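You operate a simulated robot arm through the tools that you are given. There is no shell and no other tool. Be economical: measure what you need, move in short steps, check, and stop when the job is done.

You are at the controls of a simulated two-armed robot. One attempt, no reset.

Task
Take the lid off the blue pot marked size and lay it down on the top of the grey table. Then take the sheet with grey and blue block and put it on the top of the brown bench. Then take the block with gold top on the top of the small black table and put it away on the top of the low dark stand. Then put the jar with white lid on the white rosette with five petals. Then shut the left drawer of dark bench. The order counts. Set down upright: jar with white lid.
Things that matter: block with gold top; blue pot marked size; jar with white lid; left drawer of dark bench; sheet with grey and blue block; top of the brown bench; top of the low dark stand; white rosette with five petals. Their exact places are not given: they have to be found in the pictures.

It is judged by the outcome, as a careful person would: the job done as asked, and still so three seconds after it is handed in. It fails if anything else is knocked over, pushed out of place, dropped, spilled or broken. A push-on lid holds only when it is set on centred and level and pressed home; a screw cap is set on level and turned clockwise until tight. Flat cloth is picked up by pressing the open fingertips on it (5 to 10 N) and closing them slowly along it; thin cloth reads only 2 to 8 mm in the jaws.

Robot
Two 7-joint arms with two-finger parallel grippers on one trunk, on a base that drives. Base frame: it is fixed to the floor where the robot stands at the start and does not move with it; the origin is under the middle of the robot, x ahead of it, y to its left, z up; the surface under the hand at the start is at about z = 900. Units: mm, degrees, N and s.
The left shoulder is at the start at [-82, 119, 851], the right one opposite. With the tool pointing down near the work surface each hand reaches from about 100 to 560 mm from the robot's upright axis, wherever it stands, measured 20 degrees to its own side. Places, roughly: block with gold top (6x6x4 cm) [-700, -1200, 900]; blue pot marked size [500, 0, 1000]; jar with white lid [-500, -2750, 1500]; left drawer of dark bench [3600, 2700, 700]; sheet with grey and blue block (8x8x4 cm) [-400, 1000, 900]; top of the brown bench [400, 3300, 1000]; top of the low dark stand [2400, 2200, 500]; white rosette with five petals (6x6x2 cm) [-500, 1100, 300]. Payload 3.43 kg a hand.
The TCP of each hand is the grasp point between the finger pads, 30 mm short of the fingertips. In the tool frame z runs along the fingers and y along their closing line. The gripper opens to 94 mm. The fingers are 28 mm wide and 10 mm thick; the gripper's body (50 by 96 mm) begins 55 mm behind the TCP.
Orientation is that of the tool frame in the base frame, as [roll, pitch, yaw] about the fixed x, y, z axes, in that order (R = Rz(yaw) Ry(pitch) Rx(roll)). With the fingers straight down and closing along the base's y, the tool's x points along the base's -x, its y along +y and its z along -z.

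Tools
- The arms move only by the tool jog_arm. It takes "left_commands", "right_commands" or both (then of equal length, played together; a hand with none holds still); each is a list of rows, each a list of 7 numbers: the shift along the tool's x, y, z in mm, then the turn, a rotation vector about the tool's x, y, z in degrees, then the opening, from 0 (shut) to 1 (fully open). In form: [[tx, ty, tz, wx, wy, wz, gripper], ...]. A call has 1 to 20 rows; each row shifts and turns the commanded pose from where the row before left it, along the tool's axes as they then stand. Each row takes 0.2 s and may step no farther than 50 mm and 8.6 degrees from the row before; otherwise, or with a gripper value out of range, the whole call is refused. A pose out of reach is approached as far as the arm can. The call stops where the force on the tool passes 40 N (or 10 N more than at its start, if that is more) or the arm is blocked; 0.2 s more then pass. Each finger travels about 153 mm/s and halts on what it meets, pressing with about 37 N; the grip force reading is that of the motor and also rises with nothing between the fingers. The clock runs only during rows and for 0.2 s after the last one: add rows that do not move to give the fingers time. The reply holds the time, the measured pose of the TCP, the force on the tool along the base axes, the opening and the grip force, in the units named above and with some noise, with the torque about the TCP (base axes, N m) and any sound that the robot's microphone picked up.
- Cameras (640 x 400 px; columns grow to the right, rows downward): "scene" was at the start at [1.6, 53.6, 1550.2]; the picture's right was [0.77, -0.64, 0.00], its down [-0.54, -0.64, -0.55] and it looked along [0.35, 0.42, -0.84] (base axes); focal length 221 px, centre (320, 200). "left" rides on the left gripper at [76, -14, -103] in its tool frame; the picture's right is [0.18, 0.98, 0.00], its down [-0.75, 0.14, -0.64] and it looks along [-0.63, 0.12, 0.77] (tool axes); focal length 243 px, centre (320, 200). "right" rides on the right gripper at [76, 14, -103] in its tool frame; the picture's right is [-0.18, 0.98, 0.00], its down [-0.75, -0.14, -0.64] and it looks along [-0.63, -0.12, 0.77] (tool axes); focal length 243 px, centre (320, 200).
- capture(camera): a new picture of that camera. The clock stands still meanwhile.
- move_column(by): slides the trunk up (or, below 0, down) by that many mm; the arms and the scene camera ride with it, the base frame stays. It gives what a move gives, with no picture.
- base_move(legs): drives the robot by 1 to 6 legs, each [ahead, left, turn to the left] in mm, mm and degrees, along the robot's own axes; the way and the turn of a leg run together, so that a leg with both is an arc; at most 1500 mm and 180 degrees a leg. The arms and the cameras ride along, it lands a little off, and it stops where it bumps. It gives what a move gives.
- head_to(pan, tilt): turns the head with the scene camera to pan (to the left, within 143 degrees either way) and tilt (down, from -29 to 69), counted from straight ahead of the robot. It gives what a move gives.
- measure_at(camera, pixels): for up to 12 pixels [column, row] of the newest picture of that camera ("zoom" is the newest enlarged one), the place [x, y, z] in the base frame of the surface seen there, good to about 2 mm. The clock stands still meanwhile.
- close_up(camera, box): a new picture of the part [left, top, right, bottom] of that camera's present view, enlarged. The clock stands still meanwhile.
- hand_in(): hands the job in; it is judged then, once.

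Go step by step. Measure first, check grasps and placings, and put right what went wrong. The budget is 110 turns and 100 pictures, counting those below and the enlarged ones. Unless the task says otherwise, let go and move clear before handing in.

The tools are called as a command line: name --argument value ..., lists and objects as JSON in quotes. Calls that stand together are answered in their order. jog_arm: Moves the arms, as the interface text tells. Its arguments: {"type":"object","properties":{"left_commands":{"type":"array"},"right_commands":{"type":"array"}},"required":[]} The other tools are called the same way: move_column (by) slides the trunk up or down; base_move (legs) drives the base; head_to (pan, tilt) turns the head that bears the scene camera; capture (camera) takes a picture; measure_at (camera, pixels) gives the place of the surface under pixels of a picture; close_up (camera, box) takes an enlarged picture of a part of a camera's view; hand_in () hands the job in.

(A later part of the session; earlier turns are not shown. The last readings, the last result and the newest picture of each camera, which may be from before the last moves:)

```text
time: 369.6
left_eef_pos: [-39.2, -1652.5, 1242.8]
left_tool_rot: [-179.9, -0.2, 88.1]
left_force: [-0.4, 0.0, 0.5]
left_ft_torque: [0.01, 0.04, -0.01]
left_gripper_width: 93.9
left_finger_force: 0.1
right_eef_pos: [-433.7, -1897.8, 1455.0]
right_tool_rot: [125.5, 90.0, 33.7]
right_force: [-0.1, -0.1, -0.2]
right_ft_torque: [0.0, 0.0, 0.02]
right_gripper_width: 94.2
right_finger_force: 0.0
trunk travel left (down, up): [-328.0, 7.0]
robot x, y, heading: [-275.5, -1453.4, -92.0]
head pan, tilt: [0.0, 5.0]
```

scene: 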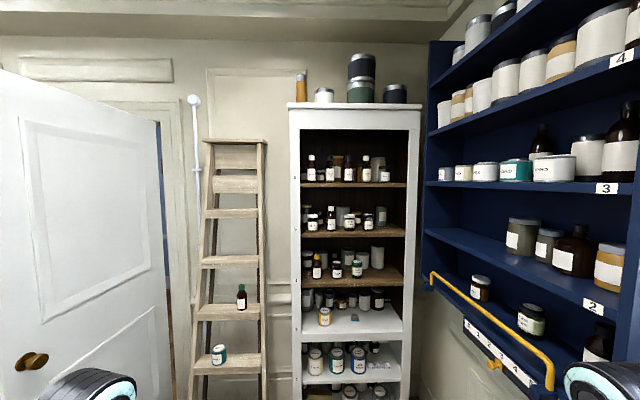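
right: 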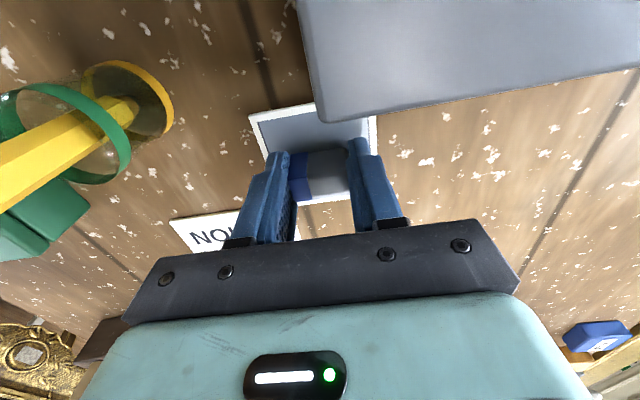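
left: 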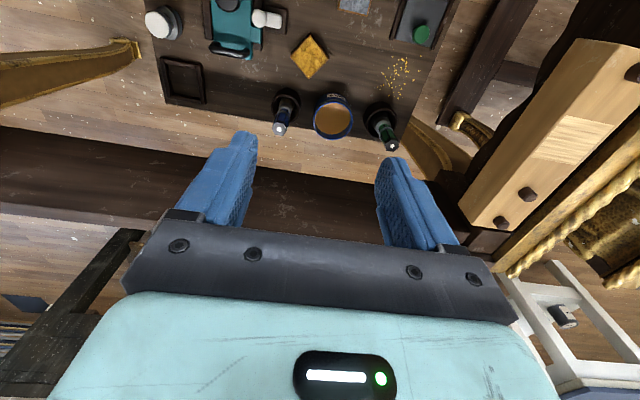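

The right hand points forward now (tool x down). I'll lower it 25 mm, straighten the heading and drive to just in front of the shelf.

jog_arm --right_commands '[[12, 0, 0, 0, 0, 0, 1], [13, 0, 0, 0, 0, 0, 1], [0, 0, 0, 0, 0, 0, 1]]'

base_move --legs '[[0, 0, 2], [725, -75, 0]]'

head_to --pan -15 --tilt 15

capture --camera "scene"

```text
time: 370.4
left_eef_pos: [-39.0, -1653.4, 1242.9]
left_tool_rot: [-179.9, -0.3, 88.2]
left_force: [0.7, 0.3, 0.4]
left_ft_torque: [-0.05, -0.01, -0.03]
left_gripper_width: 94.1
left_finger_force: 0.1
right_eef_pos: [-433.3, -1896.5, 1429.9]
right_tool_rot: [157.5, 89.9, 65.9]
right_force: [0.1, -0.2, 1.0]
right_ft_torque: [-0.02, 0.0, 0.03]
right_gripper_width: 94.1
right_finger_force: 0.0
trunk travel left (down, up): [-328.0, 7.0]
robot x, y, heading: [-273.5, -1453.7, -91.9]
head pan, tilt: [0.0, 5.0]
```

```text
time: 374.7
left_eef_pos: [-111.5, -2361.6, 1243.1]
left_tool_rot: [-180.0, -0.3, 89.5]
left_force: [0.4, 0.2, 0.1]
left_ft_torque: [-0.03, -0.02, 0.01]
left_gripper_width: 93.8
left_finger_force: 0.0
right_eef_pos: [-500.3, -2613.6, 1429.3]
right_tool_rot: [159.7, 89.9, 69.2]
right_force: [1.4, 0.7, 0.4]
right_ft_torque: [0.0, 0.0, -0.02]
right_gripper_width: 94.4
right_finger_force: 0.1
trunk travel left (down, up): [-328.0, 7.0]
robot x, y, heading: [-352.8, -2167.1, -90.7]
head pan, tilt: [0.0, 5.0]
```

```text
time: 375.4
left_eef_pos: [-110.3, -2362.3, 1242.2]
left_tool_rot: [-179.9, -0.2, 89.6]
left_force: [0.1, -0.7, 0.2]
left_ft_torque: [-0.02, 0.03, 0.01]
left_gripper_width: 94.2
left_finger_force: 0.3
right_eef_pos: [-500.9, -2614.1, 1430.9]
right_tool_rot: [160.6, 90.0, 70.1]
right_force: [-0.1, 0.4, 0.0]
right_ft_torque: [0.01, 0.02, 0.02]
right_gripper_width: 94.0
right_finger_force: 0.1
trunk travel left (down, up): [-328.0, 7.0]
robot x, y, heading: [-345.8, -2165.7, -90.7]
head pan, tilt: [-15.0, 15.0]
```

```text
24 pictures are left
```

scene: 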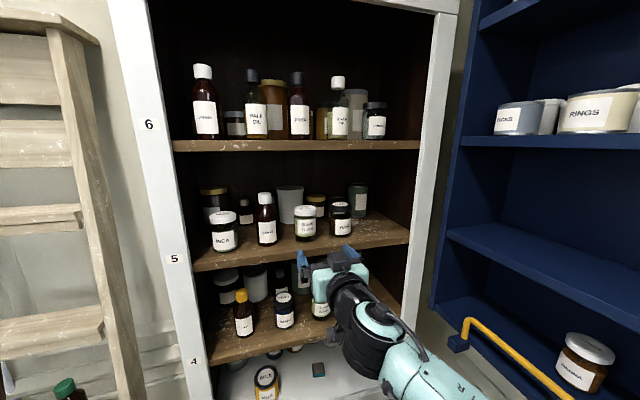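

The jar is at (305,222). I'll enlarge and measure it and its neighbours.

close_up --camera "scene" --box '[250, 175, 370, 250]'

measure_at --camera "zoom" --pixels '[[295, 180], [245, 190], [345, 190], [295, 235], [295, 320], [295, 345], [285, 285], [243, 290], [345, 290], [130, 300], [440, 280], [340, 240]]'

```text
5.33 times, centred on (310, 212) of scene
```

zoom: 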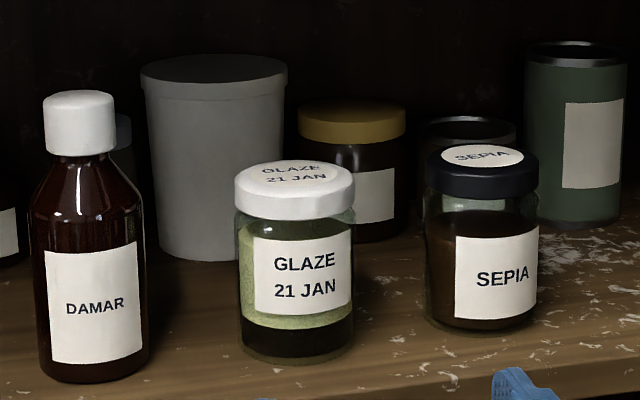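

```text
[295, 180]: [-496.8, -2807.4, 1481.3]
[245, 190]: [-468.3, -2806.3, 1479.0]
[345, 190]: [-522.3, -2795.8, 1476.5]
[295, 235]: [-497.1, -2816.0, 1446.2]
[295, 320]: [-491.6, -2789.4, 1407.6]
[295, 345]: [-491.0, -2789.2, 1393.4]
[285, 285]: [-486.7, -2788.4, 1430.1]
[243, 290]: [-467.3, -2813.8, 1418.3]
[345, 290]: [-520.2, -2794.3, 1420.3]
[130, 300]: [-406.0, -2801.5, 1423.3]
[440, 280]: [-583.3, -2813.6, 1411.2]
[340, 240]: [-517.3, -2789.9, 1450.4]
```

The jar is centred at about [-495,-2818], 58 mm wide. I'll shift +8 mm in x, drive 128 mm to just before the jar, and check.

jog_arm --right_commands '[[0, 8, 0, 0, 0, 0, 1], [0, 0, 0, 0, 0, 0, 1]]'

base_move --legs '[[128, 0, 0.7]]'

capture --camera "scene"

capture --camera "right"

```text
time: 376.1
left_eef_pos: [-110.2, -2360.5, 1243.5]
left_tool_rot: [-179.9, -0.4, 89.5]
left_force: [-0.5, -0.2, 0.6]
left_ft_torque: [0.01, 0.02, 0.0]
left_gripper_width: 94.2
left_finger_force: 0.0
right_eef_pos: [-492.0, -2612.9, 1429.4]
right_tool_rot: [154.9, 89.9, 64.4]
right_force: [-0.2, -0.7, -0.6]
right_ft_torque: [-0.02, -0.04, 0.0]
right_gripper_width: 94.0
right_finger_force: 0.0
trunk travel left (down, up): [-328.0, 7.0]
robot x, y, heading: [-349.5, -2167.6, -90.9]
head pan, tilt: [-15.0, 15.0]
```

```text
time: 377.3
left_eef_pos: [-109.2, -2485.7, 1242.9]
left_tool_rot: [-179.8, -0.2, 90.1]
left_force: [-0.2, -0.4, 1.2]
left_ft_torque: [0.01, 0.02, 0.0]
left_gripper_width: 93.9
left_finger_force: 0.1
right_eef_pos: [-486.2, -2743.7, 1428.6]
right_tool_rot: [153.0, 90.0, 63.2]
right_force: [-0.1, 0.2, -0.9]
right_ft_torque: [0.0, 0.02, 0.0]
right_gripper_width: 94.0
right_finger_force: 0.1
trunk travel left (down, up): [-328.0, 7.0]
robot x, y, heading: [-349.1, -2298.1, -89.8]
head pan, tilt: [-15.0, 15.0]
```

```text
22 pictures are left
```

scene: 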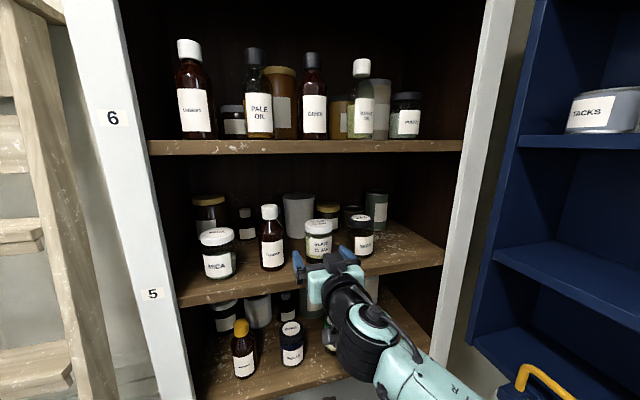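

```text
21 pictures are left
```

right: 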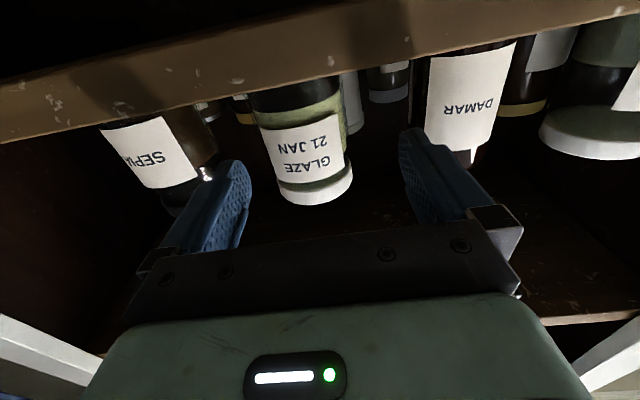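

The jar sits between the fingers, slightly off. I'll shift -8 mm in x and advance 62 mm.

jog_arm --right_commands '[[0, -8, 0, 0, 0, 0, 1], [0, 0, 15, 0, 0, 0, 1], [0, 0, 15, 0, 0, 0, 1], [0, 0, 15, 0, 0, 0, 1], [0, 0, 15, 0, 0, 0, 1], [0, 0, 2, 0, 0, 0, 1], [0, 0, 0, 0, 0, 0, 1]]'

close_up --camera "scene" --box '[240, 190, 400, 290]'

```text
time: 378.9
left_eef_pos: [-108.4, -2486.7, 1243.2]
left_tool_rot: [-179.9, -0.4, 90.2]
left_force: [0.1, 0.7, 0.9]
left_ft_torque: [-0.01, -0.01, 0.0]
left_gripper_width: 93.9
left_finger_force: 0.1
right_eef_pos: [-494.8, -2805.1, 1429.0]
right_tool_rot: [162.2, 90.0, 72.4]
right_force: [-0.5, 0.3, 0.1]
right_ft_torque: [-0.01, 0.0, -0.01]
right_gripper_width: 94.2
right_finger_force: 0.0
trunk travel left (down, up): [-328.0, 7.0]
robot x, y, heading: [-354.8, -2291.3, -90.0]
head pan, tilt: [-15.0, 15.0]
```

```text
4.00 times, centred on (320, 240) of scene
```

zoom: 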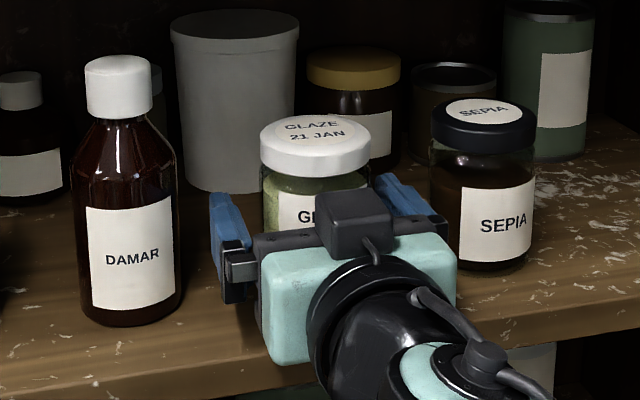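

The fingers straddle the jar cleanly. I'll close and lift slightly.

jog_arm --right_commands '[[0, 0, 0, 0, 0, 0, 0.75], [0, 0, 0, 0, 0, 0, 0.6], [0, 0, 0, 0, 0, 0, 0.3], [0, 0, 0, 0, 0, 0, 0], [0, 0, 0, 0, 0, 0, 0], [-10, 0, 0, 0, 0, 0, 0], [-15, 0, 0, 0, 0, 0, 0], [0, 0, 0, 0, 0, 0, 0]]'

close_up --camera "scene" --box '[240, 190, 400, 290]'

```text
time: 380.7
left_eef_pos: [-108.4, -2485.9, 1242.1]
left_tool_rot: [-179.9, -0.3, 90.2]
left_force: [0.5, -0.3, 0.0]
left_ft_torque: [0.01, -0.02, 0.03]
left_gripper_width: 94.0
left_finger_force: 0.1
right_eef_pos: [-494.2, -2806.9, 1454.4]
right_tool_rot: [160.7, 90.0, 70.9]
right_force: [-0.3, -0.3, -4.0]
right_ft_torque: [0.04, 0.01, -0.03]
right_gripper_width: 67.2
right_finger_force: 36.7
trunk travel left (down, up): [-328.0, 7.0]
robot x, y, heading: [-353.8, -2292.8, -89.7]
head pan, tilt: [-15.0, 15.0]
```

```text
4.00 times, centred on (320, 240) of scene
```

zoom: 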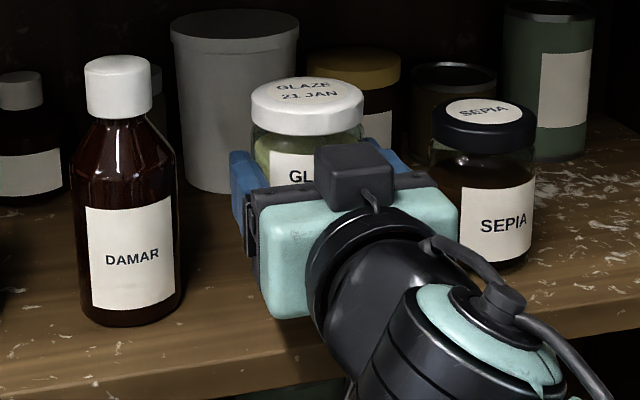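

The jar is held firmly (67 mm, 4 N). I'll back out straight, tuck the hand in a bit and drive the known route.

base_move --legs '[[-840, 0, 0]]'

jog_arm --right_commands '[[0, 0, -20, 0, 0, 0, 0], [0, 0, -20, 0, 0, 0, 0], [0, 0, -20, 0, 0, 0, 0], [0, 0, -20, 0, 0, 0, 0], [0, 0, 0, 0, 0, 0, 0]]'

base_move --legs '[[0, 0, 90], [1500, 0, 0], [730, 0, 0]]'

```text
time: 385.2
left_eef_pos: [-110.3, -1647.1, 1242.8]
left_tool_rot: [-179.9, -0.3, 90.1]
left_force: [-0.5, 0.6, -0.2]
left_ft_torque: [-0.01, 0.06, 0.01]
left_gripper_width: 94.1
left_finger_force: 0.0
right_eef_pos: [-498.1, -1966.4, 1455.4]
right_tool_rot: [160.3, 89.8, 70.5]
right_force: [0.0, 0.8, -4.2]
right_ft_torque: [0.05, -0.02, 0.0]
right_gripper_width: 67.6
right_finger_force: 36.9
trunk travel left (down, up): [-328.0, 7.0]
robot x, y, heading: [-352.2, -1454.4, -90.0]
head pan, tilt: [-15.0, 15.0]
```

```text
time: 386.4
left_eef_pos: [-110.1, -1648.3, 1242.5]
left_tool_rot: [-179.9, -0.3, 90.1]
left_force: [-0.2, -0.5, 0.6]
left_ft_torque: [0.02, 0.0, -0.01]
left_gripper_width: 93.8
left_finger_force: 0.0
right_eef_pos: [-497.9, -1886.8, 1454.1]
right_tool_rot: [157.5, 89.7, 67.6]
right_force: [0.1, 0.7, -3.4]
right_ft_torque: [0.05, -0.01, 0.0]
right_gripper_width: 67.5
right_finger_force: 36.6
trunk travel left (down, up): [-328.0, 7.0]
robot x, y, heading: [-352.5, -1456.3, -89.8]
head pan, tilt: [-15.0, 15.0]
```

```text
time: 401.1
left_eef_pos: [2053.1, -1211.8, 1243.7]
left_tool_rot: [-179.9, -0.1, 179.9]
left_force: [-0.1, -0.3, -0.6]
left_ft_torque: [-0.03, 0.05, 0.0]
left_gripper_width: 94.0
left_finger_force: 0.0
right_eef_pos: [2291.4, -1598.8, 1454.5]
right_tool_rot: [159.3, 89.8, 159.3]
right_force: [0.3, 0.1, -3.6]
right_ft_torque: [0.01, 0.07, 0.01]
right_gripper_width: 66.9
right_finger_force: 36.4
trunk travel left (down, up): [-328.0, 7.0]
robot x, y, heading: [1857.8, -1450.5, -0.2]
head pan, tilt: [-15.0, 15.0]
```

Going on up the aisle and into the passage behind the left table.

base_move --legs '[[0, 1450, 0], [0, 1010, 0], [-350, 250, 0], [0, 400, 0], [0, 0, -90], [0, -1200, 0]]'

```text
time: 443.0
left_eef_pos: [503.8, 1430.9, 1243.4]
left_tool_rot: [-179.9, -0.3, 91.4]
left_force: [-1.1, -0.3, 0.1]
left_ft_torque: [-0.01, 0.0, 0.02]
left_gripper_width: 94.0
left_finger_force: 0.1
right_eef_pos: [121.3, 1184.1, 1455.8]
right_tool_rot: [159.6, 89.9, 71.1]
right_force: [-0.6, -0.8, -4.8]
right_ft_torque: [0.07, 0.0, 0.01]
right_gripper_width: 66.4
right_finger_force: 36.9
trunk travel left (down, up): [-328.0, 7.0]
robot x, y, heading: [257.0, 1621.2, -88.8]
head pan, tilt: [-15.0, 15.0]
```

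I'll align at x≈-383, back a little for room in front of the table edge, then lower the trunk fully.

base_move --legs '[[0, 0, -1.2], [-80, -640, 0]]'

move_column --by -325

```text
time: 449.4
left_eef_pos: [-141.6, 1506.0, 1243.0]
left_tool_rot: [-179.9, -0.2, 89.7]
left_force: [0.2, -1.0, 0.5]
left_ft_torque: [0.03, 0.01, 0.0]
left_gripper_width: 94.3
left_finger_force: 0.1
right_eef_pos: [-528.5, 1267.2, 1454.5]
right_tool_rot: [160.4, 89.8, 70.3]
right_force: [0.2, 0.4, -4.3]
right_ft_torque: [0.07, 0.02, -0.01]
right_gripper_width: 66.3
right_finger_force: 37.1
trunk travel left (down, up): [-328.0, 7.0]
robot x, y, heading: [-383.5, 1698.9, -90.2]
head pan, tilt: [-15.0, 15.0]
```

```text
time: 452.6
left_eef_pos: [-140.9, 1504.4, 917.4]
left_tool_rot: [-179.9, -0.2, 89.7]
left_force: [-0.2, 0.3, -0.7]
left_ft_torque: [-0.01, 0.02, 0.0]
left_gripper_width: 94.0
left_finger_force: 0.1
right_eef_pos: [-529.6, 1267.9, 1129.1]
right_tool_rot: [158.6, 89.7, 68.3]
right_force: [-0.6, -0.2, -4.4]
right_ft_torque: [0.08, -0.01, 0.04]
right_gripper_width: 66.3
right_finger_force: 37.5
trunk travel left (down, up): [-3.0, 332.0]
robot x, y, heading: [-383.8, 1698.3, -90.7]
head pan, tilt: [-15.0, 15.0]
```

Jar at [-530,1268,1129], its front about 45 mm clear of the table edge. I'll lower the hand 400 mm in front of the table and look.

jog_arm --right_commands '[[40, 0, 0, 0, 0, 0, 0], [40, 0, 0, 0, 0, 0, 0], [40, 0, 0, 0, 0, 0, 0], [40, 0, 0, 0, 0, 0, 0], [40, 0, 0, 0, 0, 0, 0], [40, 0, 0, 0, 0, 0, 0], [40, 0, 0, 0, 0, 0, 0], [40, 0, 0, 0, 0, 0, 0], [40, 0, 0, 0, 0, 0, 0], [40, 0, 0, 0, 0, 0, 0], [0, 0, 0, 0, 0, 0, 0]]'

head_to --pan -15 --tilt 55

capture --camera "scene"

```text
time: 455.0
left_eef_pos: [-140.2, 1504.4, 918.1]
left_tool_rot: [-179.9, -0.3, 89.8]
left_force: [0.7, 0.6, 0.5]
left_ft_torque: [0.01, -0.02, -0.02]
left_gripper_width: 93.9
left_finger_force: 0.0
right_eef_pos: [-528.9, 1268.4, 829.0]
right_tool_rot: [167.7, 89.7, 77.5]
right_force: [0.3, 0.7, -4.0]
right_ft_torque: [0.07, -0.01, 0.02]
right_gripper_width: 66.4
right_finger_force: 37.5
right hand out of reach, approached as far as the arm can: row 8, 9, 10
trunk travel left (down, up): [-3.0, 332.0]
robot x, y, heading: [-383.9, 1696.6, -90.4]
head pan, tilt: [-15.0, 15.0]
```

```text
time: 456.1
left_eef_pos: [-141.3, 1504.4, 917.9]
left_tool_rot: [-179.9, -0.4, 89.9]
left_force: [-0.5, 0.8, -0.4]
left_ft_torque: [0.02, 0.01, -0.01]
left_gripper_width: 93.8
left_finger_force: 0.0
right_eef_pos: [-529.3, 1268.1, 828.3]
right_tool_rot: [169.1, 89.7, 79.0]
right_force: [-0.5, -0.3, -3.9]
right_ft_torque: [0.03, -0.03, -0.01]
right_gripper_width: 66.4
right_finger_force: 37.1
trunk travel left (down, up): [-3.0, 332.0]
robot x, y, heading: [-380.1, 1701.9, -90.3]
head pan, tilt: [-15.0, 55.0]
```

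```text
18 pictures are left
```

scene: 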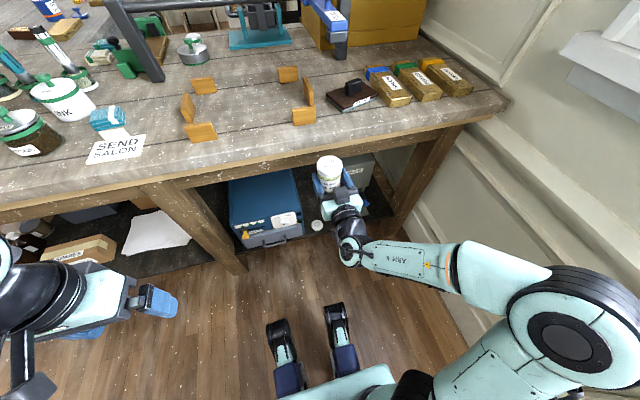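

The arm folds too tightly at shoulder height (stopped at z 829). I'll back up 40 mm and swing the hand out to the right while passing shoulder level.

base_move --legs '[[-40, 0, 0]]'

jog_arm --right_commands '[[0, -40, -5, 0, 0, 0, 0], [0, -40, 0, 0, 0, 0, 0], [0, -40, 0, 0, 0, 0, 0], [0, -40, 0, 0, 0, 0, 0], [0, -40, 0, 0, 0, 0, 0], [0, -40, 0, 0, 0, 0, 0], [35, 0, 0, 0, 0, 0, 0], [35, 0, 0, 0, 0, 0, 0], [35, 0, 0, 0, 0, 0, 0], [35, 0, 0, 0, 0, 0, 0], [0, 0, 0, 0, 0, 0, 0]]'

capture --camera "scene"

```text
time: 457.0
left_eef_pos: [-141.4, 1545.8, 918.4]
left_tool_rot: [-179.9, -0.3, 89.9]
left_force: [0.1, -0.7, -0.6]
left_ft_torque: [-0.02, 0.01, 0.0]
left_gripper_width: 93.9
left_finger_force: 0.2
right_eef_pos: [-530.0, 1308.0, 829.0]
right_tool_rot: [167.8, 89.8, 77.7]
right_force: [0.2, 0.0, -3.4]
right_ft_torque: [0.07, 0.01, -0.02]
right_gripper_width: 66.2
right_finger_force: 37.0
trunk travel left (down, up): [-3.0, 332.0]
robot x, y, heading: [-381.8, 1740.1, -90.1]
head pan, tilt: [-15.0, 55.0]
```

```text
time: 459.4
left_eef_pos: [-141.3, 1545.2, 918.0]
left_tool_rot: [-179.8, -0.2, 89.8]
left_force: [0.9, -0.5, -1.2]
left_ft_torque: [-0.01, 0.0, 0.02]
left_gripper_width: 93.8
left_finger_force: 0.0
right_eef_pos: [-528.4, 1308.4, 827.0]
right_tool_rot: [171.3, 89.8, 81.3]
right_force: [-0.5, -0.6, -3.9]
right_ft_torque: [0.06, 0.01, 0.0]
right_gripper_width: 66.3
right_finger_force: 37.0
right hand out of reach, approached as far as the arm can: row 1, 2, 3, 4, 5, 6, 7, 8, 9, 10
trunk travel left (down, up): [-3.0, 332.0]
robot x, y, heading: [-382.5, 1736.3, -90.2]
head pan, tilt: [-15.0, 55.0]
```

```text
17 pictures are left
```

scene: 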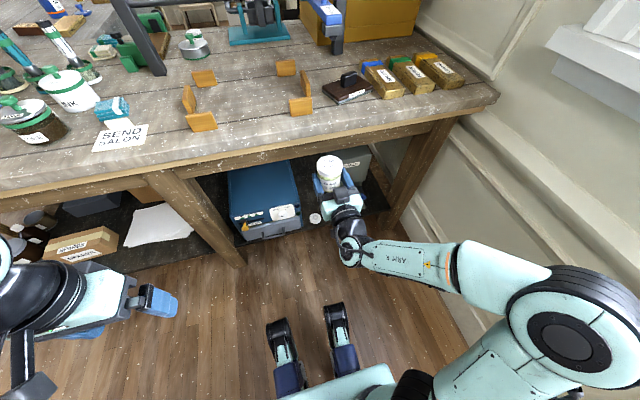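

The arm is stuck at a joint limit in this elbow-out posture. I'll strafe the base left 240 mm, raise the hand, extend it to the right for a less folded arm, and come down again.

base_move --legs '[[0, 240, 0]]'

jog_arm --right_commands '[[-40, 0, 0, 0, 0, 0, 0], [-40, 0, 0, 0, 0, 0, 0], [-40, 0, 0, 0, 0, 0, 0], [-40, 0, 0, 0, 0, 0, 0], [-40, 0, 0, 0, 0, 0, 0], [0, -40, 0, 0, 0, 0, 0], [0, -40, 0, 0, 0, 0, 0], [0, -40, 0, 0, 0, 0, 0], [0, -40, 0, 0, 0, 0, 0], [0, -40, 0, 0, 0, 0, 0], [0, -40, 0, 0, 0, 0, 0], [40, 0, 0, 0, 0, 0, 0], [40, 0, 0, 0, 0, 0, 0], [40, 0, 0, 0, 0, 0, 0], [40, 0, 0, 0, 0, 0, 0], [40, 0, 0, 0, 0, 0, 0], [40, 0, 0, 0, 0, 0, 0], [40, 0, 0, 0, 0, 0, 0], [0, 0, 0, 0, 0, 0, 0]]'

capture --camera "scene"

```text
time: 462.1
left_eef_pos: [102.6, 1543.3, 918.6]
left_tool_rot: [-179.9, -0.3, 89.4]
left_force: [0.2, -0.7, 0.0]
left_ft_torque: [0.01, 0.0, 0.02]
left_gripper_width: 94.1
left_finger_force: 0.0
right_eef_pos: [-286.4, 1307.8, 828.5]
right_tool_rot: [172.7, 89.7, 82.3]
right_force: [0.6, 0.2, -3.3]
right_ft_torque: [0.06, 0.01, 0.01]
right_gripper_width: 66.2
right_finger_force: 37.2
trunk travel left (down, up): [-3.0, 332.0]
robot x, y, heading: [-140.9, 1738.9, -90.8]
head pan, tilt: [-15.0, 55.0]
```

```text
time: 466.1
left_eef_pos: [100.9, 1542.1, 918.5]
left_tool_rot: [-179.9, -0.3, 89.3]
left_force: [0.7, -0.9, 0.4]
left_ft_torque: [-0.01, 0.03, -0.01]
left_gripper_width: 93.8
left_finger_force: 0.0
right_eef_pos: [-526.2, 1307.7, 744.7]
right_tool_rot: [171.2, 89.8, 80.5]
right_force: [-0.2, 0.3, -4.6]
right_ft_torque: [0.06, 0.01, 0.01]
right_gripper_width: 66.4
right_finger_force: 37.3
trunk travel left (down, up): [-3.0, 332.0]
robot x, y, heading: [-140.3, 1738.4, -90.8]
head pan, tilt: [-15.0, 55.0]
```

```text
16 pictures are left
```

scene: 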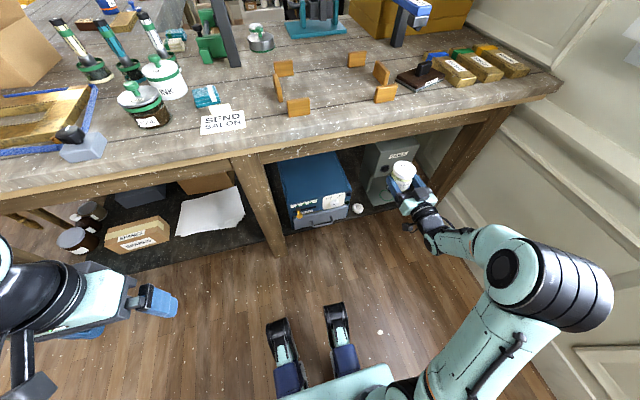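

That works: the hand is at [-526,1308,745] without limits. I'll continue down to z≈350.

jog_arm --right_commands '[[40, 0, 0, 0, 0, 0, 0], [40, 0, 0, 0, 0, 0, 0], [40, 0, 0, 0, 0, 0, 0], [40, 0, 0, 0, 0, 0, 0], [40, 0, 0, 0, 0, 0, 0], [40, 0, 0, 0, 0, 0, 0], [40, 0, 0, 0, 0, 0, 0], [40, 0, 0, 0, 0, 0, 0], [40, 0, 0, 0, 0, 0, 0], [35, 0, 0, 0, 0, 0, 0], [0, 0, 0, 0, 0, 0, 0]]'

close_up --camera "scene" --box '[270, 130, 480, 262]'

```text
time: 468.5
left_eef_pos: [101.5, 1542.3, 917.9]
left_tool_rot: [-180.0, -0.3, 89.4]
left_force: [0.2, -0.2, 0.2]
left_ft_torque: [-0.02, -0.01, 0.01]
left_gripper_width: 93.7
left_finger_force: 0.1
right_eef_pos: [-527.1, 1311.5, 353.1]
right_tool_rot: [170.8, 89.8, 80.3]
right_force: [-0.2, -0.4, -3.9]
right_ft_torque: [0.09, 0.0, 0.02]
right_gripper_width: 66.2
right_finger_force: 37.0
trunk travel left (down, up): [-3.0, 332.0]
robot x, y, heading: [-140.7, 1740.8, -90.7]
head pan, tilt: [-15.0, 55.0]
```

```text
3.03 times, centred on (375, 196) of scene
```

zoom: 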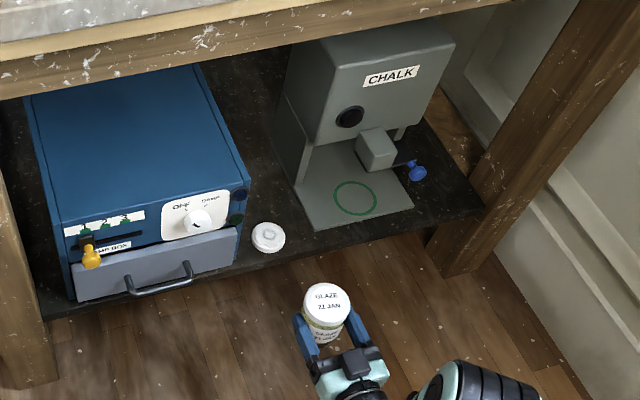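

The rosette is at zoom (267,237). I'll enlarge it to confirm its petals, and measure the nearby obstacles.

measure_at --camera "zoom" --pixels '[[267, 237], [252, 237], [283, 237], [268, 222], [268, 252], [240, 225], [238, 262], [315, 228], [295, 180], [328, 300], [245, 185], [300, 250]]'

close_up --camera "scene" --box '[338, 195, 378, 220]'

```text
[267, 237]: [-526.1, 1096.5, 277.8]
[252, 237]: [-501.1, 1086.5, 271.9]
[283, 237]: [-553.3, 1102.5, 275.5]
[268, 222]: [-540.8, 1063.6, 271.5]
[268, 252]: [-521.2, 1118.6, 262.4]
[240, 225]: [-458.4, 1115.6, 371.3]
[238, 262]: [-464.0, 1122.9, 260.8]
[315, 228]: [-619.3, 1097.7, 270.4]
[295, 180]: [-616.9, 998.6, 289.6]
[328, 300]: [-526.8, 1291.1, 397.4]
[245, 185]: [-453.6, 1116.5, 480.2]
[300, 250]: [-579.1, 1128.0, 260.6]
```

```text
16.00 times, centred on (358, 208) of scene
```

zoom: 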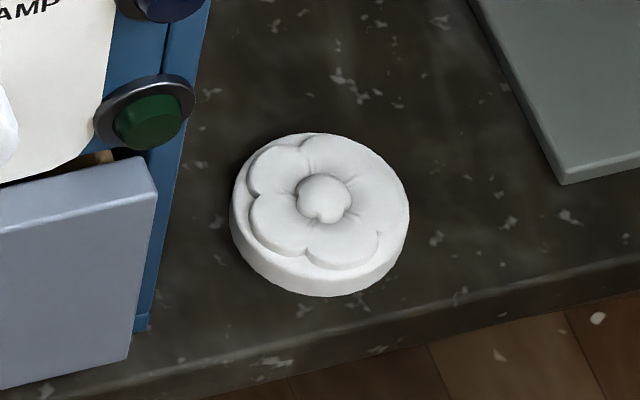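

Five petals confirmed. I'll measure its rim and top precisely.

measure_at --camera "zoom" --pixels '[[323, 197], [245, 210], [400, 200], [310, 142], [330, 285], [290, 230], [360, 165], [352, 240], [280, 165], [185, 110], [140, 320], [320, 350]]'

measure_at --camera "scene" --pixels '[[377, 228], [370, 228], [384, 228]]'

```text
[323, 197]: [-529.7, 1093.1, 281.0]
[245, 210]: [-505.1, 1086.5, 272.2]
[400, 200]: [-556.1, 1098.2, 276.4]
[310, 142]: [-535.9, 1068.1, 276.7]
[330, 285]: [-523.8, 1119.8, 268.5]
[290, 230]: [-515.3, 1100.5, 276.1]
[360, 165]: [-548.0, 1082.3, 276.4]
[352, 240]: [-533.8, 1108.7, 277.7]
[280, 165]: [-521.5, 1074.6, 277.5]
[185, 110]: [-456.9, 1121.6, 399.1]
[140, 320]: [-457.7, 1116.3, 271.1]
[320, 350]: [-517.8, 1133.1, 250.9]
```

```text
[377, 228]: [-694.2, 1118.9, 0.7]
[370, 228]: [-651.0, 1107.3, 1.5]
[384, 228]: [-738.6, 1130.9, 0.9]
```

Rosette centre is [-529.5,1093.5], top z≈277 with its boss at 281. I'll measure the jar lid's centre in the hand.

close_up --camera "scene" --box '[353, 210, 401, 240]'

measure_at --camera "zoom" --pixels '[[320, 200], [320, 150], [320, 110], [250, 200], [400, 200], [320, 250], [200, 200], [450, 200], [320, 300]]'

```text
13.33 times, centred on (377, 225) of scene
```

zoom: 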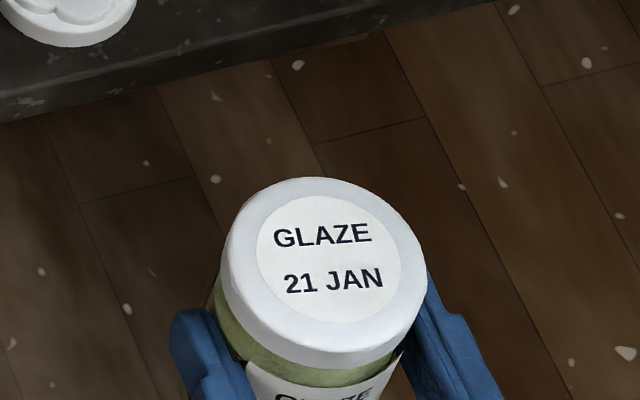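

```text
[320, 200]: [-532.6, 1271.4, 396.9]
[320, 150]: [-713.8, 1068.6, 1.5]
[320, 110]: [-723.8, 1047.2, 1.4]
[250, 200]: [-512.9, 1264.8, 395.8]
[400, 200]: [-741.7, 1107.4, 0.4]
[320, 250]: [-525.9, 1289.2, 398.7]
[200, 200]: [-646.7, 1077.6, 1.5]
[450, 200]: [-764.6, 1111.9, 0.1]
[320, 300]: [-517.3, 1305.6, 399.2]
```

The jar's centre is about 18 mm ahead of the TCP, at [-525.5,1293.5]. It must go to [-529.5,1093.5], so I'll drive 120 mm ahead and jog the rest.

base_move --legs '[[120, 0, 0.7]]'

```text
time: 469.8
left_eef_pos: [103.3, 1424.3, 918.4]
left_tool_rot: [-179.9, -0.3, 90.1]
left_force: [-0.2, 0.6, 0.1]
left_ft_torque: [0.01, 0.0, -0.02]
left_gripper_width: 94.1
left_finger_force: 0.1
right_eef_pos: [-522.0, 1186.9, 353.3]
right_tool_rot: [171.2, 89.8, 81.4]
right_force: [-0.3, -0.5, -4.2]
right_ft_torque: [0.1, -0.03, 0.0]
right_gripper_width: 66.2
right_finger_force: 36.8
trunk travel left (down, up): [-3.0, 332.0]
robot x, y, heading: [-136.8, 1617.1, -89.7]
head pan, tilt: [-15.0, 55.0]
```

TCP is at [-522,1187,353]. I'll shift -9 mm in x and go forward 75 mm above the rosette.

jog_arm --right_commands '[[0, -9, 0, 0, 0, 0, 0], [0, 0, 20, 0, 0, 0, 0], [0, 0, 20, 0, 0, 0, 0], [0, 0, 20, 0, 0, 0, 0], [0, 0, 15, 0, 0, 0, 0], [0, 0, 0, 0, 0, 0, 0]]'

close_up --camera "scene" --box '[310, 170, 470, 270]'

```text
time: 471.2
left_eef_pos: [103.0, 1425.0, 918.4]
left_tool_rot: [-179.9, -0.3, 90.1]
left_force: [-0.4, 0.4, 0.0]
left_ft_torque: [0.06, -0.02, -0.01]
left_gripper_width: 94.0
left_finger_force: 0.0
right_eef_pos: [-530.6, 1111.3, 352.3]
right_tool_rot: [166.7, 89.7, 76.9]
right_force: [0.5, 0.0, -4.3]
right_ft_torque: [0.08, 0.01, 0.01]
right_gripper_width: 66.2
right_finger_force: 37.5
trunk travel left (down, up): [-3.0, 332.0]
robot x, y, heading: [-136.1, 1616.9, -89.6]
head pan, tilt: [-15.0, 55.0]
```

```text
4.00 times, centred on (390, 220) of scene
```

zoom: 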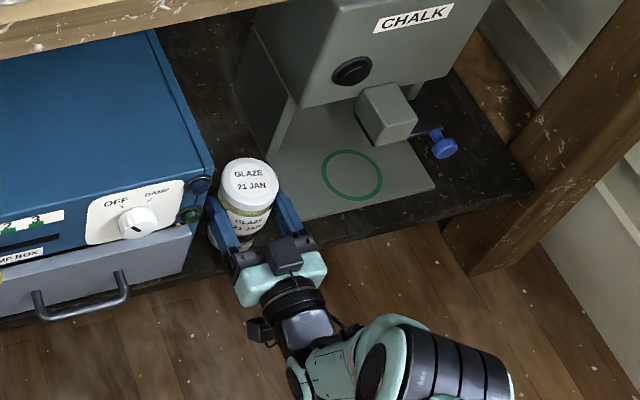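

I'll verify the lid centre over the rosette.

measure_at --camera "zoom" --pixels '[[249, 181], [224, 181], [274, 181], [249, 163], [249, 200], [215, 238], [208, 215], [205, 190]]'

```text
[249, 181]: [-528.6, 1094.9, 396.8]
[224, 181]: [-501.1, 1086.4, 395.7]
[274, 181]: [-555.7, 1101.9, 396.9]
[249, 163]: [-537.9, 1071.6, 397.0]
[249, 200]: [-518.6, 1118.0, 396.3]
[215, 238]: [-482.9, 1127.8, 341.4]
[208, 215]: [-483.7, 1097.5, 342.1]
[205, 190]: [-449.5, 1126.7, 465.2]
```

The jar is level and centred within 2 mm. I'll lower gently to contact.

jog_arm --right_commands '[[8, 0, 0, 0, 0, 0, 0], [4, 0, 0, 0, 0, 0, 0], [2, 0, 0, 0, 0, 0, 0], [1.5, 0, 0, 0, 0, 0, 0], [0, 0, 0, 0, 0, 0, 0]]'

```text
time: 472.4
left_eef_pos: [103.0, 1425.2, 917.2]
left_tool_rot: [-179.8, -0.4, 90.1]
left_force: [-0.9, -0.3, 1.0]
left_ft_torque: [-0.02, 0.01, 0.02]
left_gripper_width: 94.1
left_finger_force: 0.1
right_eef_pos: [-531.8, 1113.3, 337.4]
right_tool_rot: [172.9, 89.8, 83.1]
right_force: [0.4, 0.0, -3.5]
right_ft_torque: [0.09, 0.0, 0.01]
right_gripper_width: 66.5
right_finger_force: 37.1
trunk travel left (down, up): [-3.0, 332.0]
robot x, y, heading: [-137.6, 1618.5, -89.7]
head pan, tilt: [-15.0, 55.0]
```

jog_arm --right_commands '[[2, 0, 0, 0, 0, 0, 0], [1.5, 0, 0, 0, 0, 0, 0], [1.5, 0, 0, 0, 0, 0, 0], [0, 0, 0, 0, 0, 0, 0]]'

```text
time: 473.4
left_eef_pos: [103.1, 1426.0, 918.3]
left_tool_rot: [-179.8, -0.4, 90.2]
left_force: [-0.2, -0.1, -0.2]
left_ft_torque: [-0.02, 0.0, -0.01]
left_gripper_width: 93.8
left_finger_force: 0.0
right_eef_pos: [-530.6, 1111.7, 334.9]
right_tool_rot: [-25.9, 89.9, -115.8]
right_force: [2.2, 1.7, 9.7]
right_ft_torque: [-0.31, -0.16, 0.05]
right_gripper_width: 66.3
right_finger_force: 37.2
trunk travel left (down, up): [-3.0, 332.0]
robot x, y, heading: [-138.0, 1621.0, -89.8]
head pan, tilt: [-15.0, 55.0]
```

Contact with the rosette. I'll ease off 1 mm, open to about 79 mm, look, and retract straight back.

jog_arm --right_commands '[[-1, 0, 0, 0, 0, 0, 0], [0, 0, 0, 0, 0, 0, 0.72], [0, 0, 0, 0, 0, 0, 0.78], [0, 0, 0, 0, 0, 0, 0.85], [0, 0, 0, 0, 0, 0, 0.85], [0, 0, -10, 0, 0, 0, 0.85], [0, 0, -20, 0, 0, 0, 0.85], [0, 0, -30, 0, 0, 0, 0.85], [0, 0, -30, 0, 0, 0, 0.85], [0, 0, -30, 0, 0, 0, 0.85], [0, 0, 0, 0, 0, 0, 0.85]]'

close_up --camera "scene" --box '[330, 180, 410, 230]'

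```text
time: 475.8
left_eef_pos: [103.7, 1425.3, 917.8]
left_tool_rot: [-179.9, -0.3, 90.2]
left_force: [0.7, 0.1, 0.5]
left_ft_torque: [-0.01, -0.01, 0.01]
left_gripper_width: 94.0
left_finger_force: 0.1
right_eef_pos: [-530.6, 1232.0, 334.6]
right_tool_rot: [-179.5, 89.8, 90.7]
right_force: [-0.7, 0.5, 0.8]
right_ft_torque: [0.02, -0.02, 0.0]
right_gripper_width: 80.0
right_finger_force: 0.0
trunk travel left (down, up): [-3.0, 332.0]
robot x, y, heading: [-140.3, 1622.3, -89.8]
head pan, tilt: [-15.0, 55.0]
```

```text
8.00 times, centred on (370, 205) of scene
```

zoom: 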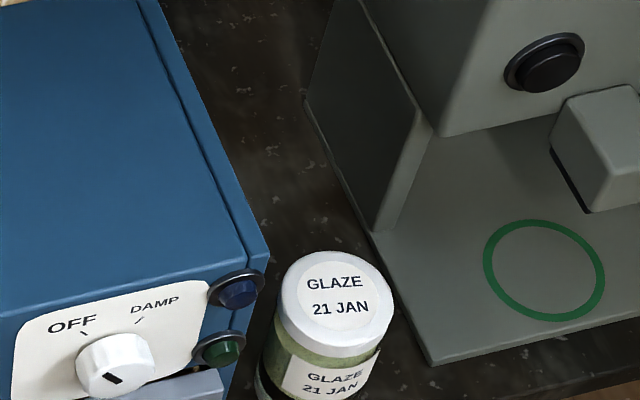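

The jar stands on the rosette and the hand is clear. I'll back off, raise the trunk, and drive out along the aisle toward the dark bench.

base_move --legs '[[-70, 0, 0]]'

move_column --by 325

close_up --camera "scene" --box '[280, 120, 440, 220]'

base_move --legs '[[0, 1500, 0], [0, 140, 0], [0, 0, 90]]'

```text
time: 476.8
left_eef_pos: [104.1, 1495.9, 918.0]
left_tool_rot: [-179.9, -0.3, 90.1]
left_force: [-1.1, 0.0, -0.2]
left_ft_torque: [0.02, -0.03, 0.06]
left_gripper_width: 93.9
left_finger_force: 0.0
right_eef_pos: [-530.8, 1301.4, 334.1]
right_tool_rot: [172.9, 89.7, 83.1]
right_force: [0.0, -0.5, 0.6]
right_ft_torque: [0.03, -0.02, 0.04]
right_gripper_width: 80.0
right_finger_force: 0.1
trunk travel left (down, up): [-3.0, 332.0]
robot x, y, heading: [-140.6, 1687.4, -89.8]
head pan, tilt: [-15.0, 55.0]
```

```text
time: 480.0
left_eef_pos: [103.4, 1495.3, 1243.1]
left_tool_rot: [-179.9, -0.4, 90.0]
left_force: [0.4, -0.1, 0.0]
left_ft_torque: [-0.02, 0.0, 0.03]
left_gripper_width: 94.0
left_finger_force: 0.0
right_eef_pos: [-530.6, 1301.9, 658.4]
right_tool_rot: [169.3, 89.8, 79.5]
right_force: [-1.2, -0.6, -0.1]
right_ft_torque: [0.01, 0.0, -0.02]
right_gripper_width: 79.7
right_finger_force: 0.0
trunk travel left (down, up): [-328.0, 7.0]
robot x, y, heading: [-138.3, 1687.4, -89.9]
head pan, tilt: [-15.0, 55.0]
```

```text
4.00 times, centred on (360, 170) of scene
```

zoom: 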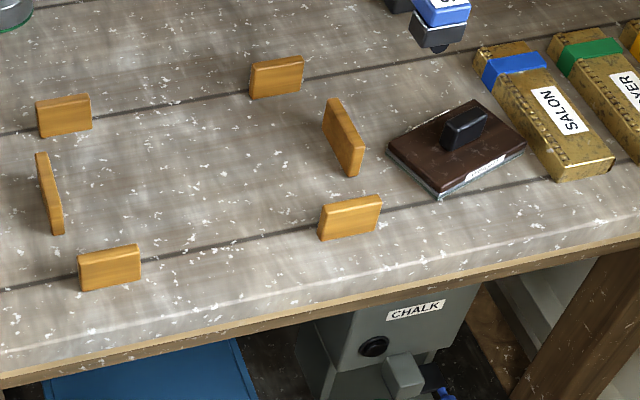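

```text
time: 498.4
left_eef_pos: [1692.8, 1876.8, 1243.6]
left_tool_rot: [-179.9, -0.3, 176.0]
left_force: [0.2, 0.6, -0.1]
left_ft_torque: [-0.01, -0.01, 0.01]
left_gripper_width: 94.1
left_finger_force: 0.1
right_eef_pos: [1838.8, 1229.9, 658.7]
right_tool_rot: [172.7, 89.8, 168.7]
right_force: [0.0, 1.0, 0.2]
right_ft_torque: [0.01, 0.02, 0.01]
right_gripper_width: 80.3
right_finger_force: 0.2
trunk travel left (down, up): [-328.0, 7.0]
robot x, y, heading: [1484.7, 1648.2, -4.1]
head pan, tilt: [-15.0, 55.0]
```

At [1485,1648]. I'll go around the gold table's right end to x≈2930 and look toward the drawer.

base_move --legs '[[0, -330, 4.1], [400, -370, 0], [1050, 0, 0]]'

head_to --pan 75 --tilt 30

capture --camera "scene"

```text
time: 510.2
left_eef_pos: [3117.1, 1199.3, 1241.4]
left_tool_rot: [-179.9, -0.4, 179.8]
left_force: [-0.2, 0.6, -0.7]
left_ft_torque: [-0.04, 0.02, 0.01]
left_gripper_width: 94.2
left_finger_force: 0.1
right_eef_pos: [3307.7, 562.8, 659.5]
right_tool_rot: [172.8, 89.8, 172.5]
right_force: [-0.3, -1.3, -0.4]
right_ft_torque: [0.02, 0.0, 0.01]
right_gripper_width: 80.1
right_finger_force: 0.1
trunk travel left (down, up): [-328.0, 7.0]
robot x, y, heading: [2925.8, 956.0, -0.1]
head pan, tilt: [-15.0, 55.0]
```

```text
time: 511.9
left_eef_pos: [3115.9, 1198.1, 1243.9]
left_tool_rot: [-179.9, -0.2, 179.8]
left_force: [0.6, -0.1, -0.2]
left_ft_torque: [-0.04, 0.03, 0.01]
left_gripper_width: 94.0
left_finger_force: 0.1
right_eef_pos: [3307.9, 564.1, 658.6]
right_tool_rot: [172.6, 89.8, 172.4]
right_force: [0.3, -0.3, -0.3]
right_ft_torque: [0.02, -0.02, 0.02]
right_gripper_width: 80.3
right_finger_force: 0.0
trunk travel left (down, up): [-328.0, 7.0]
robot x, y, heading: [2920.8, 958.1, -0.2]
head pan, tilt: [75.0, 30.0]
```

```text
9 pictures are left
```

scene: 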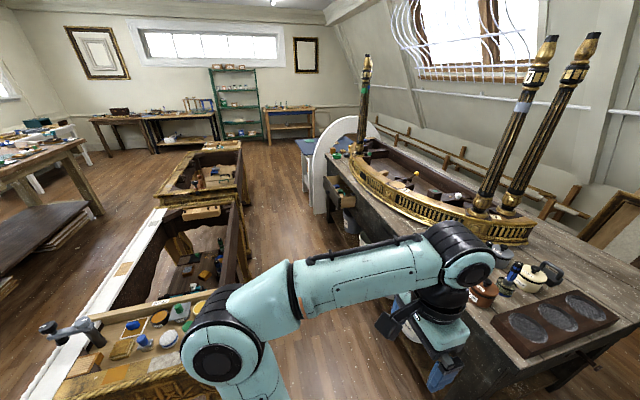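

The aisle between the gold frame's back and the dark bench is visible. I'll measure its sides, the drawer and the arch.

measure_at --camera "scene" --pixels '[[345, 182], [330, 178], [338, 200], [320, 190], [300, 160], [355, 215], [390, 215], [243, 250], [245, 180], [318, 212], [345, 225], [232, 210]]'

close_up --camera "scene" --box '[280, 130, 440, 230]'

```text
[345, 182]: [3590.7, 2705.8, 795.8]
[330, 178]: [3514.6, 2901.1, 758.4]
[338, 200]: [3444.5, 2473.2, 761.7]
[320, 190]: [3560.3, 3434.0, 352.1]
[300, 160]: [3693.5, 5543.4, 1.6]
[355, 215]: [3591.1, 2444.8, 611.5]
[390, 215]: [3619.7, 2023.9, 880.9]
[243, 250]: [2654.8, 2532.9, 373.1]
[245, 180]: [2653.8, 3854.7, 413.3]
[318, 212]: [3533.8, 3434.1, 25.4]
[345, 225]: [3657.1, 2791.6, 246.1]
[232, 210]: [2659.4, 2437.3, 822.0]
```

```text
4.00 times, centred on (360, 180) of scene
```

zoom: 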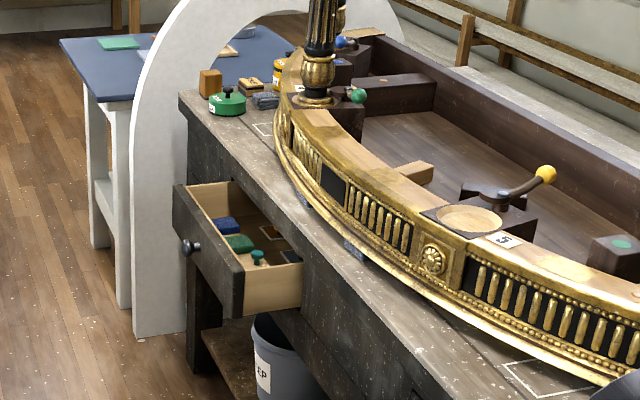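

Drawer: front at x≈3443, y 2473–2890, z about 690–785; bench face at x≈3590; aisle x 2660–3440. I'll close the right hand, raise it to z≈735 and strafe 1300 mm.

jog_arm --right_commands '[[-25, 0, 0, 0, 0, 0, 0.5], [-25, 0, 0, 0, 0, 0, 0.2], [-25, 0, 0, 0, 0, 0, 0], [0, 0, 0, 0, 0, 0, 0], [0, 0, 0, 0, 0, 0, 0]]'

base_move --legs '[[0, 1300, 0.2]]'

```text
time: 513.1
left_eef_pos: [3117.8, 1198.7, 1243.5]
left_tool_rot: [-180.0, -0.3, 179.7]
left_force: [-0.3, -0.3, 0.6]
left_ft_torque: [-0.02, -0.03, 0.04]
left_gripper_width: 94.0
left_finger_force: 0.0
right_eef_pos: [3306.2, 563.9, 733.7]
right_tool_rot: [174.1, 89.8, 173.9]
right_force: [0.6, -0.1, 0.8]
right_ft_torque: [0.0, 0.0, 0.03]
right_gripper_width: 0.0
right_finger_force: 33.1
trunk travel left (down, up): [-328.0, 7.0]
robot x, y, heading: [2920.1, 952.2, -0.2]
head pan, tilt: [75.0, 30.0]
```

```text
time: 518.2
left_eef_pos: [3120.8, 1607.9, 1244.6]
left_tool_rot: [-179.9, -0.3, -179.8]
left_force: [0.8, 0.6, -0.1]
left_ft_torque: [-0.01, 0.0, 0.0]
left_gripper_width: 94.1
left_finger_force: 0.0
right_eef_pos: [3313.8, 971.8, 734.9]
right_tool_rot: [-169.7, 89.9, -169.6]
right_force: [-0.4, 0.1, -0.7]
right_ft_torque: [-0.02, 0.02, -0.02]
right_gripper_width: 0.0
right_finger_force: 32.7
trunk travel left (down, up): [-328.0, 7.0]
robot x, y, heading: [2927.4, 1364.5, 0.0]
head pan, tilt: [75.0, 30.0]
stopped in leg 1: the robot was blocked; the commanded pose is now the measured one
```

Blocked at y=1364, probably the base's rear against the gold table's corner. I'll look down to the left rear.

head_to --pan 115 --tilt 58

capture --camera "scene"

```text
time: 519.3
left_eef_pos: [3121.2, 1608.2, 1244.0]
left_tool_rot: [-179.9, -0.4, -179.9]
left_force: [-0.3, -0.3, 0.1]
left_ft_torque: [0.02, 0.0, 0.01]
left_gripper_width: 93.8
left_finger_force: 0.2
right_eef_pos: [3314.5, 973.8, 734.5]
right_tool_rot: [-175.3, 89.8, -175.2]
right_force: [-0.5, 0.0, 0.2]
right_ft_torque: [0.01, 0.0, 0.0]
right_gripper_width: 0.0
right_finger_force: 32.9
trunk travel left (down, up): [-328.0, 7.0]
robot x, y, heading: [2926.6, 1365.9, 0.3]
head pan, tilt: [115.0, 58.0]
```

```text
7 pictures are left
```

scene: 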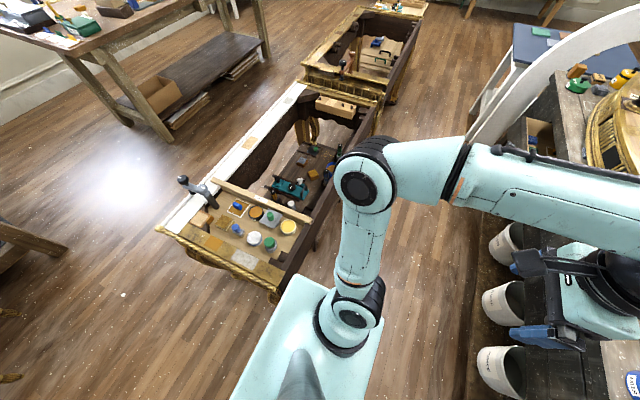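

The torso's rear-left corner touches the gold table's corner at (280,290). I'll measure both.

measure_at --camera "scene" --pixels '[[300, 283], [292, 290], [240, 385], [273, 292], [380, 320], [312, 275], [270, 285], [375, 360]]'

```text
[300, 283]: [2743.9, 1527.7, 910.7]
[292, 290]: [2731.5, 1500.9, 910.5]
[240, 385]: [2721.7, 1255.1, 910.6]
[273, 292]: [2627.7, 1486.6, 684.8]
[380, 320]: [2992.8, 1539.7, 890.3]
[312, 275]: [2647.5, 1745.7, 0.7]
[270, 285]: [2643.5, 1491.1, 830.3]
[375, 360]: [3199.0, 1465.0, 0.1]
```

The base beneath must be touching the table leg. I'll step off 60 mm, go ahead 65 mm, draw the hand back 25 mm and strafe again.

jog_arm --right_commands '[[0, -10, -12, 0, 0, 0, 0], [0, -10, -13, 0, 0, 0, 0], [0, 0, 0, 0, 0, 0, 0]]'

base_move --legs '[[0, -60, 0], [65, 0, 0], [0, 1000, 0]]'

```text
time: 520.1
left_eef_pos: [3121.7, 1608.4, 1243.4]
left_tool_rot: [-179.9, -0.3, -179.8]
left_force: [-0.4, 0.0, -0.3]
left_ft_torque: [0.0, 0.02, 0.01]
left_gripper_width: 94.1
left_finger_force: 0.0
right_eef_pos: [3291.3, 953.5, 733.5]
right_tool_rot: [-179.2, 89.7, -178.9]
right_force: [-0.1, 0.1, 0.2]
right_ft_torque: [0.03, -0.02, 0.01]
right_gripper_width: 0.0
right_finger_force: 33.0
trunk travel left (down, up): [-328.0, 7.0]
robot x, y, heading: [2930.0, 1366.4, -0.2]
head pan, tilt: [115.0, 58.0]
```

```text
time: 530.5
left_eef_pos: [3180.9, 2541.4, 1242.3]
left_tool_rot: [-180.0, -0.3, -179.7]
left_force: [-0.2, 0.4, -0.1]
left_ft_torque: [-0.02, 0.03, -0.01]
left_gripper_width: 94.3
left_finger_force: 0.1
right_eef_pos: [3350.2, 1886.5, 732.9]
right_tool_rot: [-176.2, 89.7, -175.9]
right_force: [-0.7, -0.4, -0.8]
right_ft_torque: [-0.02, -0.01, 0.0]
right_gripper_width: 0.0
right_finger_force: 32.8
trunk travel left (down, up): [-328.0, 7.0]
robot x, y, heading: [2988.3, 2301.7, 0.1]
head pan, tilt: [115.0, 58.0]
```

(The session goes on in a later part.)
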